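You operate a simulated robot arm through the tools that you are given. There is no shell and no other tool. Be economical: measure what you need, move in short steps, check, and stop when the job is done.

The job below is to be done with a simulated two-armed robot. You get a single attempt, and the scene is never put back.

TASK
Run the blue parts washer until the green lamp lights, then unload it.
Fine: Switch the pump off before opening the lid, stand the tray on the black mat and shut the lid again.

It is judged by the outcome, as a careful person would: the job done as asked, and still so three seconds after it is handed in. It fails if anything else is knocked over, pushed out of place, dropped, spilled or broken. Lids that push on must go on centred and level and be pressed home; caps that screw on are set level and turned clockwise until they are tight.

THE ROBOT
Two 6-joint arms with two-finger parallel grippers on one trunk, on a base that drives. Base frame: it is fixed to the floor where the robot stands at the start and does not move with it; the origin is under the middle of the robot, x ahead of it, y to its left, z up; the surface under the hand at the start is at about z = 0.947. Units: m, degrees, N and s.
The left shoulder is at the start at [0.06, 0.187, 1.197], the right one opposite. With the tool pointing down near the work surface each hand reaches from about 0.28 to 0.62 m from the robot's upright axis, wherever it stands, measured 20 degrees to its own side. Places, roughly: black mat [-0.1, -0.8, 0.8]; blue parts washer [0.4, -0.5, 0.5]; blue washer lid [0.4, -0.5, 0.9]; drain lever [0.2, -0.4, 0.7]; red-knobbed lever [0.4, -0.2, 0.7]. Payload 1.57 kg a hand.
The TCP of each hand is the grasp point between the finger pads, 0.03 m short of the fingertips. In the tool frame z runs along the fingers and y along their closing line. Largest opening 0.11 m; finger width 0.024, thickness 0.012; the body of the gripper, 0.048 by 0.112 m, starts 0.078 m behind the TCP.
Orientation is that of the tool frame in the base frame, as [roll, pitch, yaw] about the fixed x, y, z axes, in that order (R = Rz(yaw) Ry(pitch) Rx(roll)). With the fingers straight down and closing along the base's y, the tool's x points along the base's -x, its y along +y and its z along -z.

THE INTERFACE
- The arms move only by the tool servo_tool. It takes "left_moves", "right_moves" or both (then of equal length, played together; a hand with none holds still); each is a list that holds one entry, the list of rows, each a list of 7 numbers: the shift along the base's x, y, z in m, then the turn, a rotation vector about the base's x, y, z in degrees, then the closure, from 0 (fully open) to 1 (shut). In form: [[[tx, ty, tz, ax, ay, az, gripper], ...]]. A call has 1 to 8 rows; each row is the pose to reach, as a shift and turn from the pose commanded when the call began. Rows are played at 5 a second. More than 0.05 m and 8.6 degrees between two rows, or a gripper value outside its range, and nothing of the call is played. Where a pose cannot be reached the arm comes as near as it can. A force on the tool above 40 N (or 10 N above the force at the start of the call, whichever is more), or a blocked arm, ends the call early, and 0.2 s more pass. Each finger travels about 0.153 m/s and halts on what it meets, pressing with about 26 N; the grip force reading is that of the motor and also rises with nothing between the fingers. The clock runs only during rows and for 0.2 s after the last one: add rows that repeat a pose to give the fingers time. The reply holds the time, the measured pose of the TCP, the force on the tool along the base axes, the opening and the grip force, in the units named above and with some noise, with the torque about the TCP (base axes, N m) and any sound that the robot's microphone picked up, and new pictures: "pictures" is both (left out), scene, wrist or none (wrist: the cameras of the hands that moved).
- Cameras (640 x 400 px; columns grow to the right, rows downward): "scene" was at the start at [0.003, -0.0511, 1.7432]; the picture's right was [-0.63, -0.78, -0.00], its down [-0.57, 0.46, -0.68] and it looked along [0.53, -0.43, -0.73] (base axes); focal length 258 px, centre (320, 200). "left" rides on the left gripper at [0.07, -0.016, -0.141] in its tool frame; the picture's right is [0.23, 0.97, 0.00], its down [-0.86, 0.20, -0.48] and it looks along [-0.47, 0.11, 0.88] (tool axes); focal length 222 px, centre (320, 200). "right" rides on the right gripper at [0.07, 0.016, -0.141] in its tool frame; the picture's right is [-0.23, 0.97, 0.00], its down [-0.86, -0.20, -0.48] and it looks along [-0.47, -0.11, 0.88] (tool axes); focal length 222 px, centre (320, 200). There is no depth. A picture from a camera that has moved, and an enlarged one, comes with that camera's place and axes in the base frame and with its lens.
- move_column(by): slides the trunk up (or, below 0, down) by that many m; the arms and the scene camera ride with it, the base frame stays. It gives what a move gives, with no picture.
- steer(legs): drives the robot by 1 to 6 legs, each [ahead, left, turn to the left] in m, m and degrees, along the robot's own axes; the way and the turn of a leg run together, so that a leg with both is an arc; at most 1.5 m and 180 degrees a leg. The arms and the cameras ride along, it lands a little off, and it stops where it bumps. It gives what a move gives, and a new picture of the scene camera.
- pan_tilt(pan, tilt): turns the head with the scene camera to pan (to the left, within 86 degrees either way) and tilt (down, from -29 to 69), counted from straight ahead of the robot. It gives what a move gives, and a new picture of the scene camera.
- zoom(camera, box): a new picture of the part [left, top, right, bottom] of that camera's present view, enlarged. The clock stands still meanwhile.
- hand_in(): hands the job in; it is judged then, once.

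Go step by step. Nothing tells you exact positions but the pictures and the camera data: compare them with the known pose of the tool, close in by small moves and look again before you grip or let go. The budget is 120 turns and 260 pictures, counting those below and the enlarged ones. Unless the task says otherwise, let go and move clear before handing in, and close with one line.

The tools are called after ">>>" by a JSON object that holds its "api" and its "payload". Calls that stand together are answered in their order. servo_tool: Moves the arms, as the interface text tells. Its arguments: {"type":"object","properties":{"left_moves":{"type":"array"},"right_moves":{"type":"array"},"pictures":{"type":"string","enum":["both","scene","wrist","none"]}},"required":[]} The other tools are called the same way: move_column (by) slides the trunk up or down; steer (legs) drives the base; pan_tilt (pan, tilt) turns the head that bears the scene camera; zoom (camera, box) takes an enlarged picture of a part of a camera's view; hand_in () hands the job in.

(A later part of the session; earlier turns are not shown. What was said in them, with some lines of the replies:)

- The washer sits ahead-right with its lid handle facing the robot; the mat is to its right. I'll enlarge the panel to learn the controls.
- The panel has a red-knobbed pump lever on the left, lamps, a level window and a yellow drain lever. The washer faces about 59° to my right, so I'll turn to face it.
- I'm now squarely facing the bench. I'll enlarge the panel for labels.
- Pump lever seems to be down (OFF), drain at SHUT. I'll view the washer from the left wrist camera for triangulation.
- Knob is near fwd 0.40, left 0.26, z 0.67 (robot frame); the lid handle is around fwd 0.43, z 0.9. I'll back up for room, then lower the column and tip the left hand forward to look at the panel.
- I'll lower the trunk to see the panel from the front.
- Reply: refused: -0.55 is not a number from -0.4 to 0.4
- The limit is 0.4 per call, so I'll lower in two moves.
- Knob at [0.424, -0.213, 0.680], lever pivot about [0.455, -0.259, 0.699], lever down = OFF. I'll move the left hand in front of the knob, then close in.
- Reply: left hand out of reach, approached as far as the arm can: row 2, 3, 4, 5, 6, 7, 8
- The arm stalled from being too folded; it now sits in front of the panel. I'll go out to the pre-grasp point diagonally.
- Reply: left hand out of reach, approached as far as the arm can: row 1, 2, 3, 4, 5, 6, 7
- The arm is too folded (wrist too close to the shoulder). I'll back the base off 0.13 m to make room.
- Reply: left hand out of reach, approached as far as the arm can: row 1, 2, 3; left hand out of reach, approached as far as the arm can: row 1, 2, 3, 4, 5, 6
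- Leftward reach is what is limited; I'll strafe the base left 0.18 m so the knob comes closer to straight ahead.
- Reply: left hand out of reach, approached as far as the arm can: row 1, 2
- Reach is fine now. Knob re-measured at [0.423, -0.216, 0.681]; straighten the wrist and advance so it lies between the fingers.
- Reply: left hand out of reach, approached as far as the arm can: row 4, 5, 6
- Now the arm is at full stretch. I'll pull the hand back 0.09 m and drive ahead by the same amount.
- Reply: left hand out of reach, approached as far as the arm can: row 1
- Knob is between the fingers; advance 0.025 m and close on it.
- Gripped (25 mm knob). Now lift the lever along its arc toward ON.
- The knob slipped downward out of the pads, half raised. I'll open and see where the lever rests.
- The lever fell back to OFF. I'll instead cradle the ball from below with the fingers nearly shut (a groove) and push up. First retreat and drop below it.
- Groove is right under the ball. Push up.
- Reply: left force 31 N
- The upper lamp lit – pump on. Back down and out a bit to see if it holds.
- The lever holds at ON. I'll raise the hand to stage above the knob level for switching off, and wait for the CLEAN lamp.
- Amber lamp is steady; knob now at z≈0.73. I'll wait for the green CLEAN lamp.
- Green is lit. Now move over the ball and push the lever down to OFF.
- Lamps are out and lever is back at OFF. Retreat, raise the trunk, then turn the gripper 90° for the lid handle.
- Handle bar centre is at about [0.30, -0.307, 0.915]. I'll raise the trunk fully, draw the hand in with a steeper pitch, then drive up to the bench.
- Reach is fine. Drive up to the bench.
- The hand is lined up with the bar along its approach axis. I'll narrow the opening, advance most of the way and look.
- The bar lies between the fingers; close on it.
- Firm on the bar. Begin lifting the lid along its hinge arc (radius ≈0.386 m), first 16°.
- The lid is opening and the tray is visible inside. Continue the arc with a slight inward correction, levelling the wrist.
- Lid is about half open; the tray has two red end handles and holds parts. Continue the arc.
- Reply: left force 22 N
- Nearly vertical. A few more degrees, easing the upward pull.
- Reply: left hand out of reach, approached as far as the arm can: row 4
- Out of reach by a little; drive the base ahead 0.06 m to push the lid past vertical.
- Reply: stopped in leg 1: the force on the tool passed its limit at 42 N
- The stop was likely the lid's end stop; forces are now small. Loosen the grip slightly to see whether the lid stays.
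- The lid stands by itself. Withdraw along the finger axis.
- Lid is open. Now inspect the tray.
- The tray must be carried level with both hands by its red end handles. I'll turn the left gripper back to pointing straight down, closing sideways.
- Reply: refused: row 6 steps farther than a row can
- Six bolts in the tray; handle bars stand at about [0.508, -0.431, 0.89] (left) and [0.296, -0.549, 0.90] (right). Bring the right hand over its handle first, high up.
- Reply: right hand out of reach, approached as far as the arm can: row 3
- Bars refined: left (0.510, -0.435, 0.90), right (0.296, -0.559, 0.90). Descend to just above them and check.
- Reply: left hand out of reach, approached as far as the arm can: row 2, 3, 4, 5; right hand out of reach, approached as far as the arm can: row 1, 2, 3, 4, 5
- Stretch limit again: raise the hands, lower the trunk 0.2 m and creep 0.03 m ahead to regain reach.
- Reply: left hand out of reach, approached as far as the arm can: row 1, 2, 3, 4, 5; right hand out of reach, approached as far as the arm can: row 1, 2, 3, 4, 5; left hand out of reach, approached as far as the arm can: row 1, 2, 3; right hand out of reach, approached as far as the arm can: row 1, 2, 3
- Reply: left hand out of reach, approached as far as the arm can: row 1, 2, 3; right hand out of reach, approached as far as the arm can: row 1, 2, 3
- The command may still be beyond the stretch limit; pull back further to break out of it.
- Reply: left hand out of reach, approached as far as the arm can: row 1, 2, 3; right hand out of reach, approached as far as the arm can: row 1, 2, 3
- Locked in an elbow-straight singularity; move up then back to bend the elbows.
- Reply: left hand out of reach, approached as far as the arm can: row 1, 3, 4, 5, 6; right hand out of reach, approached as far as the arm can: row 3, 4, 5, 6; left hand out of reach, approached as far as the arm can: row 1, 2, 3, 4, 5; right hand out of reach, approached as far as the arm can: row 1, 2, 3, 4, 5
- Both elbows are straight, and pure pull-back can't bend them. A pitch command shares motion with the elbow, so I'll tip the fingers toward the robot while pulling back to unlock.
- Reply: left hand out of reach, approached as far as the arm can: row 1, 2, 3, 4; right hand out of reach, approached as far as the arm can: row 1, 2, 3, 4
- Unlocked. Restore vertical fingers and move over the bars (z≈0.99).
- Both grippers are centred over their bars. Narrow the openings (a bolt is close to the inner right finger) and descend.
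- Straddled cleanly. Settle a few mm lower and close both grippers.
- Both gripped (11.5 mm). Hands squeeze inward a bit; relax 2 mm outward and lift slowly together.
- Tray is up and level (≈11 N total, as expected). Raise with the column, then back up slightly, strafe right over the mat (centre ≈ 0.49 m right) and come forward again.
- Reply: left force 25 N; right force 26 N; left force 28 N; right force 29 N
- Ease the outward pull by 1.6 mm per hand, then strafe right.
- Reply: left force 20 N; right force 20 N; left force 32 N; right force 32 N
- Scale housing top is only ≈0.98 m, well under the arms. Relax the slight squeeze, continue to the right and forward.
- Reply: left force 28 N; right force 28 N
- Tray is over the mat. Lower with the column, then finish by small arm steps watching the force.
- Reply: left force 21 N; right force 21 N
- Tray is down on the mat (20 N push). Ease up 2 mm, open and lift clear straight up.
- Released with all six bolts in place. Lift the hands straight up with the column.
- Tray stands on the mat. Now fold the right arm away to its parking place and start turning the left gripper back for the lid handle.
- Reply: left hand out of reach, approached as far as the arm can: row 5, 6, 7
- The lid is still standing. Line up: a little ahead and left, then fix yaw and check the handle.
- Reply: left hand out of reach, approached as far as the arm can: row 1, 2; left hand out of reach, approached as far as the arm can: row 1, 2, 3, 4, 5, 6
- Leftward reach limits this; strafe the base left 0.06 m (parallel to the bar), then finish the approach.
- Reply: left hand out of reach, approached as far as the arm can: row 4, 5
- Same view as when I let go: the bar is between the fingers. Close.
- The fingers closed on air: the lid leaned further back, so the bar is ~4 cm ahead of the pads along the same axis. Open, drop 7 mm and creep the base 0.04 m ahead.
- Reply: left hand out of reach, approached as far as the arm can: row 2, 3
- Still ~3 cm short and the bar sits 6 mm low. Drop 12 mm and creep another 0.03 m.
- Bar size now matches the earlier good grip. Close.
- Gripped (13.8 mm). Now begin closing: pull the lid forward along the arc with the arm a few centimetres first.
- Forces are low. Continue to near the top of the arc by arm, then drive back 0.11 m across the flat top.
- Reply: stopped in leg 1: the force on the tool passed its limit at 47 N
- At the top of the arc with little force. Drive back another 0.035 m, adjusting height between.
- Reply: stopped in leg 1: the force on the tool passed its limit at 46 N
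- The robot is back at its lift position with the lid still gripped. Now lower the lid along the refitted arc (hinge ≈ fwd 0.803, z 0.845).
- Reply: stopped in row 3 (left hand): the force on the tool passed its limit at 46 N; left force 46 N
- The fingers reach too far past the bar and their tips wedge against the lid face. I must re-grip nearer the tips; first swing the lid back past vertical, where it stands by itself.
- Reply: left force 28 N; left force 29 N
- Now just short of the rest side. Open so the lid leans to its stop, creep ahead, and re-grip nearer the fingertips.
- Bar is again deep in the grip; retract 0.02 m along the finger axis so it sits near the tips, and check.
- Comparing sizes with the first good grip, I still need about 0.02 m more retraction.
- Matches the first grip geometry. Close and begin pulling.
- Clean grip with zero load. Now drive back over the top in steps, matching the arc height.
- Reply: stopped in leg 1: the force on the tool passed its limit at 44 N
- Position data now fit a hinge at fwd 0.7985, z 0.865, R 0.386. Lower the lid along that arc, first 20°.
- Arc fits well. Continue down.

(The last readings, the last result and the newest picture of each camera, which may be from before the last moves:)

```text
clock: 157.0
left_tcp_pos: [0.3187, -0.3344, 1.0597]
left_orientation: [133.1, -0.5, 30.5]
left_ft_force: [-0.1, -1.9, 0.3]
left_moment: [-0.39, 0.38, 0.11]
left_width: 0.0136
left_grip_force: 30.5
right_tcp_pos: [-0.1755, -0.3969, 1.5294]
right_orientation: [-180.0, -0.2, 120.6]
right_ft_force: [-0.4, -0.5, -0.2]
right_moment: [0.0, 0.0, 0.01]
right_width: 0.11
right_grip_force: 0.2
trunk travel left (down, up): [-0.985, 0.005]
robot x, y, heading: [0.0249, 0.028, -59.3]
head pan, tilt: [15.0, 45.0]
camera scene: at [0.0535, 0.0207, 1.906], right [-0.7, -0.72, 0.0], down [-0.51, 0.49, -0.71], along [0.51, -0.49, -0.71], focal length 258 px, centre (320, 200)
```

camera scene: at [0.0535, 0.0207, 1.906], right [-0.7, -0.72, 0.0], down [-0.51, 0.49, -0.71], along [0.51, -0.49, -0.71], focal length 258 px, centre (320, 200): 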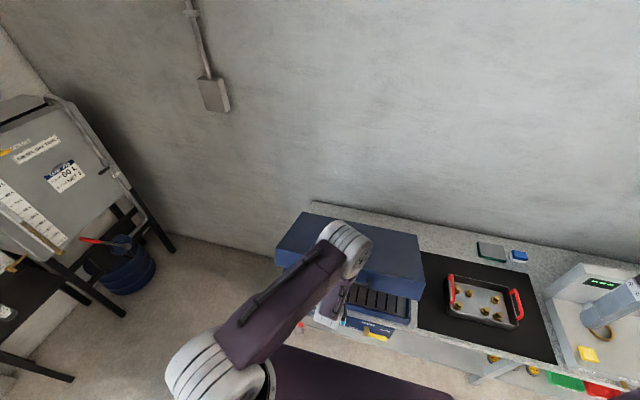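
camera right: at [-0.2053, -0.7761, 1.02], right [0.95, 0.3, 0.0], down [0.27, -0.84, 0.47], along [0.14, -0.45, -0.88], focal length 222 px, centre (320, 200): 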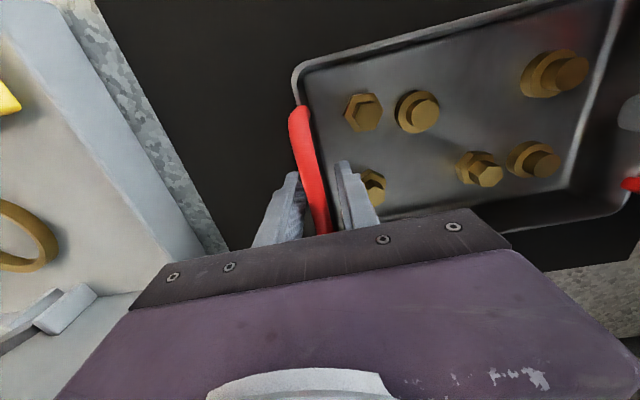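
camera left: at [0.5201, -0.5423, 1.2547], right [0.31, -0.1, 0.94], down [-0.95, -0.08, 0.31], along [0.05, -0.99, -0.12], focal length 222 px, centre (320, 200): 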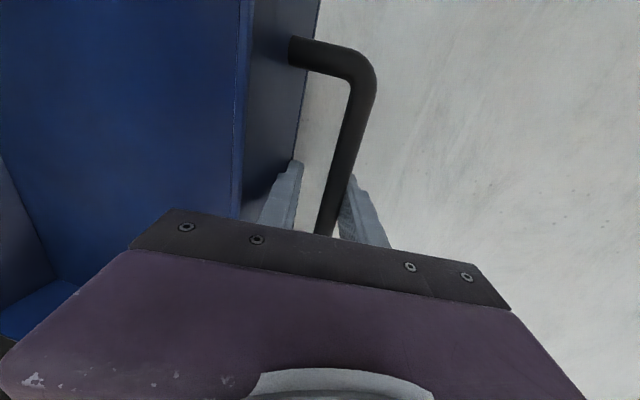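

Last 20°: lower it gently shut.

>>> {"api": "servo_tool", "payload": {"left_moves": [[[-0.0075, 0.0128, -0.0298, 2.27, 1.33, 0, 1], [-0.0135, 0.0231, -0.0607, 4.5, 2.7, 0, 1], [-0.0158, 0.027, -0.077, 5.6, 3.3, 0, 1], [-0.0181, 0.031, -0.0928, 6.8, 4.0, 0, 1], [-0.0195, 0.0333, -0.106, 7.7, 4.5, 0, 1], [-0.0208, 0.0356, -0.1188, 8.6, 5.0, 0, 1], [-0.0214, 0.0365, -0.127, 9.0, 5.3, 0, 1], [-0.0219, 0.0374, -0.1345, 9.0, 5.3, 0, 1]]], "pictures": "both"}}

```text
clock: 158.8
left_tcp_pos: [0.2977, -0.2978, 0.9275]
left_orientation: [143.1, -0.4, 30.6]
left_ft_force: [8.2, -3.0, 14.9]
left_moment: [-0.25, -0.46, 0.88]
left_width: 0.014
left_grip_force: 29.7
right_tcp_pos: [-0.1753, -0.3937, 1.5304]
right_orientation: [-179.9, -0.3, 120.6]
right_ft_force: [0.6, -0.6, -0.3]
right_moment: [-0.03, -0.03, 0.04]
right_width: 0.1102
right_grip_force: 0.1
trunk travel left (down, up): [-0.985, 0.005]
robot x, y, heading: [0.0257, 0.0268, -59.3]
head pan, tilt: [15.0, 45.0]
camera scene: at [0.0541, 0.0232, 1.9062], right [-0.7, -0.72, 0.0], down [-0.51, 0.49, -0.71], along [0.51, -0.49, -0.71], focal length 258 px, centre (320, 200)
camera left: at [0.3077, -0.1789, 1.0321], right [0.59, -0.56, 0.59], down [-0.8, -0.33, 0.5], along [-0.09, -0.76, -0.64], focal length 222 px, centre (320, 200)
```

scene: 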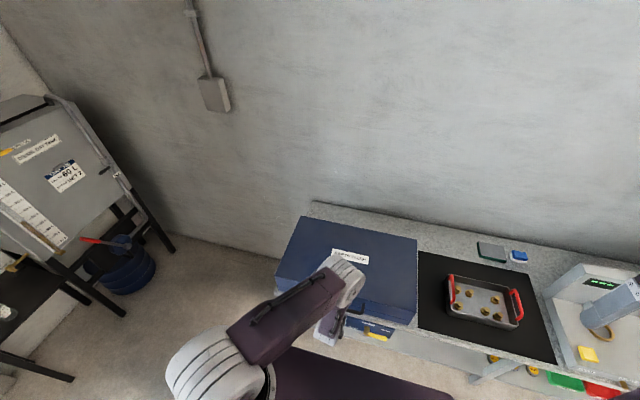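
left: 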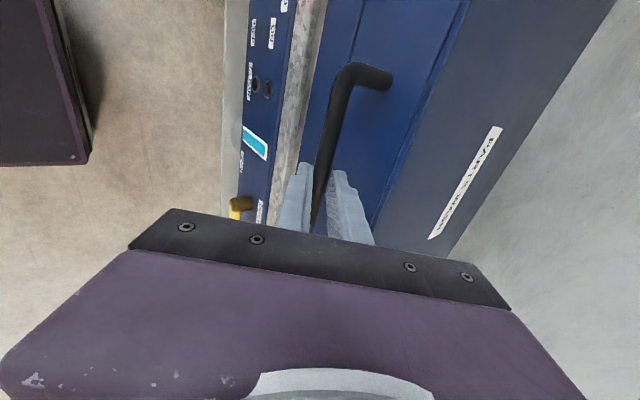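

The lid is down on its seat (15 N reaction). Let go and withdraw along the finger axis.

>>> {"api": "servo_tool", "payload": {"left_moves": [[[0, 0, 0, 0, 0, 0, 0.85], [0, 0, 0, 0, 0, 0, 0.75], [0, 0, 0, 0, 0, 0, 0.74], [-0.006, 0.0104, 0.016, 0, 0, 0, 0.74], [-0.015, 0.026, 0.04, 0, 0, 0, 0.74], [-0.027, 0.047, 0.072, 0, 0, 0, 0.74], [-0.039, 0.067, 0.104, 0, 0, 0, 0.7], [-0.05, 0.087, 0.135, 0, 0, 0, 0.6]]], "pictures": "both"}}

```text
clock: 160.6
left_tcp_pos: [0.2454, -0.222, 1.0583]
left_orientation: [142.2, 1.0, 31.3]
left_ft_force: [0.3, 0.6, -0.6]
left_moment: [0.0, -0.01, 0.0]
left_width: 0.0443
left_grip_force: 0.1
right_tcp_pos: [-0.1769, -0.3945, 1.5284]
right_orientation: [-179.9, -0.3, 120.5]
right_ft_force: [-0.1, 0.9, -0.1]
right_moment: [-0.05, 0.03, -0.03]
right_width: 0.1099
right_grip_force: 0.1
trunk travel left (down, up): [-0.985, 0.005]
robot x, y, heading: [0.0257, 0.0298, -59.3]
head pan, tilt: [15.0, 45.0]
camera scene: at [0.0518, 0.0221, 1.9059], right [-0.7, -0.72, 0.0], down [-0.51, 0.49, -0.71], along [0.51, -0.49, -0.71], focal length 258 px, centre (320, 200)
camera left: at [0.2559, -0.1008, 1.159], right [0.6, -0.53, 0.59], down [-0.79, -0.32, 0.51], along [-0.08, -0.78, -0.62], focal length 222 px, centre (320, 200)
```

scene: 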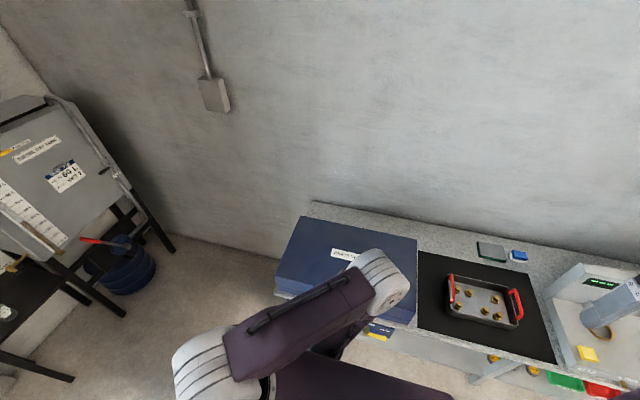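
left: 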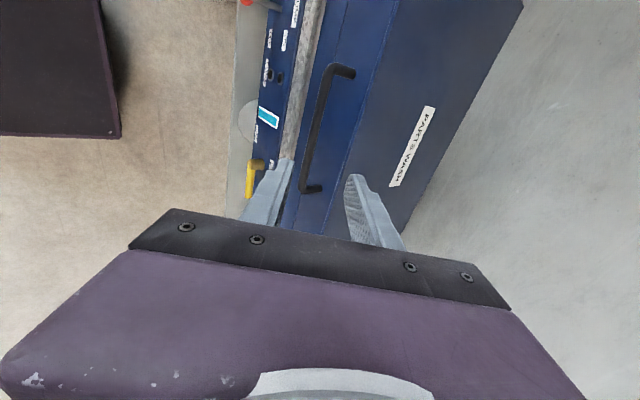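

Lid looks shut. Back off and check the seam, lever and lamps.

>>> {"api": "steer", "payload": {"legs": [[-0.25, 0, 0]]}}

>>> {"api": "zoom", "payload": {"camera": "left", "box": [180, 0, 440, 200]}}

>>> {"api": "zoom", "payload": {"camera": "scene", "box": [280, 150, 560, 330]}}

```text
clock: 162.4
left_tcp_pos: [0.1193, -0.0116, 1.0587]
left_orientation: [142.1, 1.1, 31.2]
left_ft_force: [0.4, 0.0, 0.0]
left_moment: [0.01, 0.02, -0.01]
left_width: 0.0443
left_grip_force: 0.0
right_tcp_pos: [-0.3015, -0.1843, 1.5274]
right_orientation: [-180.0, -0.6, 120.7]
right_ft_force: [0.7, -0.3, 0.0]
right_moment: [0.04, 0.02, 0.03]
right_width: 0.1101
right_grip_force: 0.1
trunk travel left (down, up): [-0.985, 0.005]
robot x, y, heading: [-0.1006, 0.2451, -58.8]
head pan, tilt: [15.0, 45.0]
camera scene: at [-0.0722, 0.2325, 1.9059], right [-0.7, -0.72, 0.0], down [-0.51, 0.5, -0.7], along [0.51, -0.49, -0.71], focal length 258 px, centre (320, 200)
```

scene: 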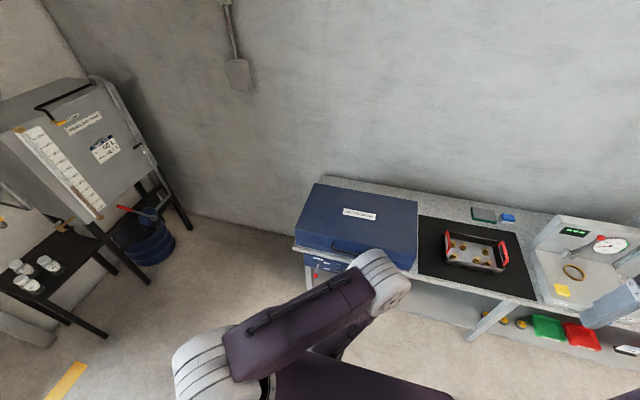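

```text
2.00 times, centred on (310, 100) of left
camera zoom: at [0.129, 0.1107, 1.1589], right [0.6, -0.53, 0.59], down [-0.79, -0.32, 0.52], along [-0.08, -0.78, -0.62], focal length 444 px, centre (340, 400)
```

zoom: 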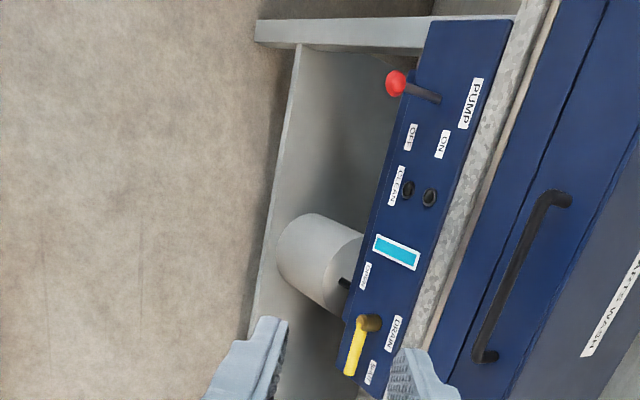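

```text
2.22 times, centred on (420, 240) of scene
camera zoom: at [-0.0722, 0.2325, 1.9059], right [-0.7, -0.72, 0.0], down [-0.51, 0.5, -0.7], along [0.51, -0.49, -0.71], focal length 574 px, centre (98, 111)
```

zoom: 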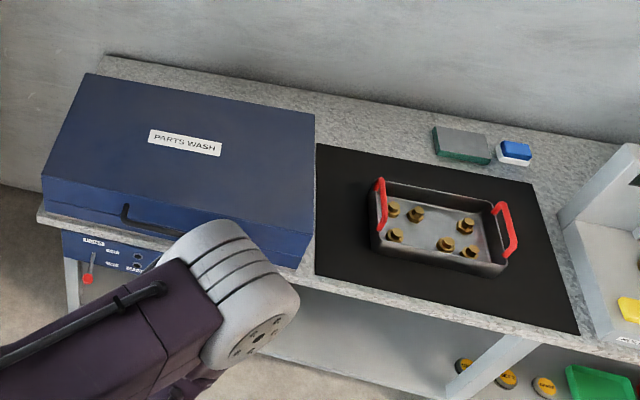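

The lid is shut with a thin even seam, the pump lever is at OFF with its lamps out, and the tray stands on the black mat with all six bolts. The arms are clear, so I'm handing in.

>>> {"api": "hand_in", "payload": {}}

```text
The job is handed in.
```

I ran the washer until its green lamp lit and switched the pump off before opening the lid. The tray now stands on the black mat with all six bolts in it, and the lid is shut.
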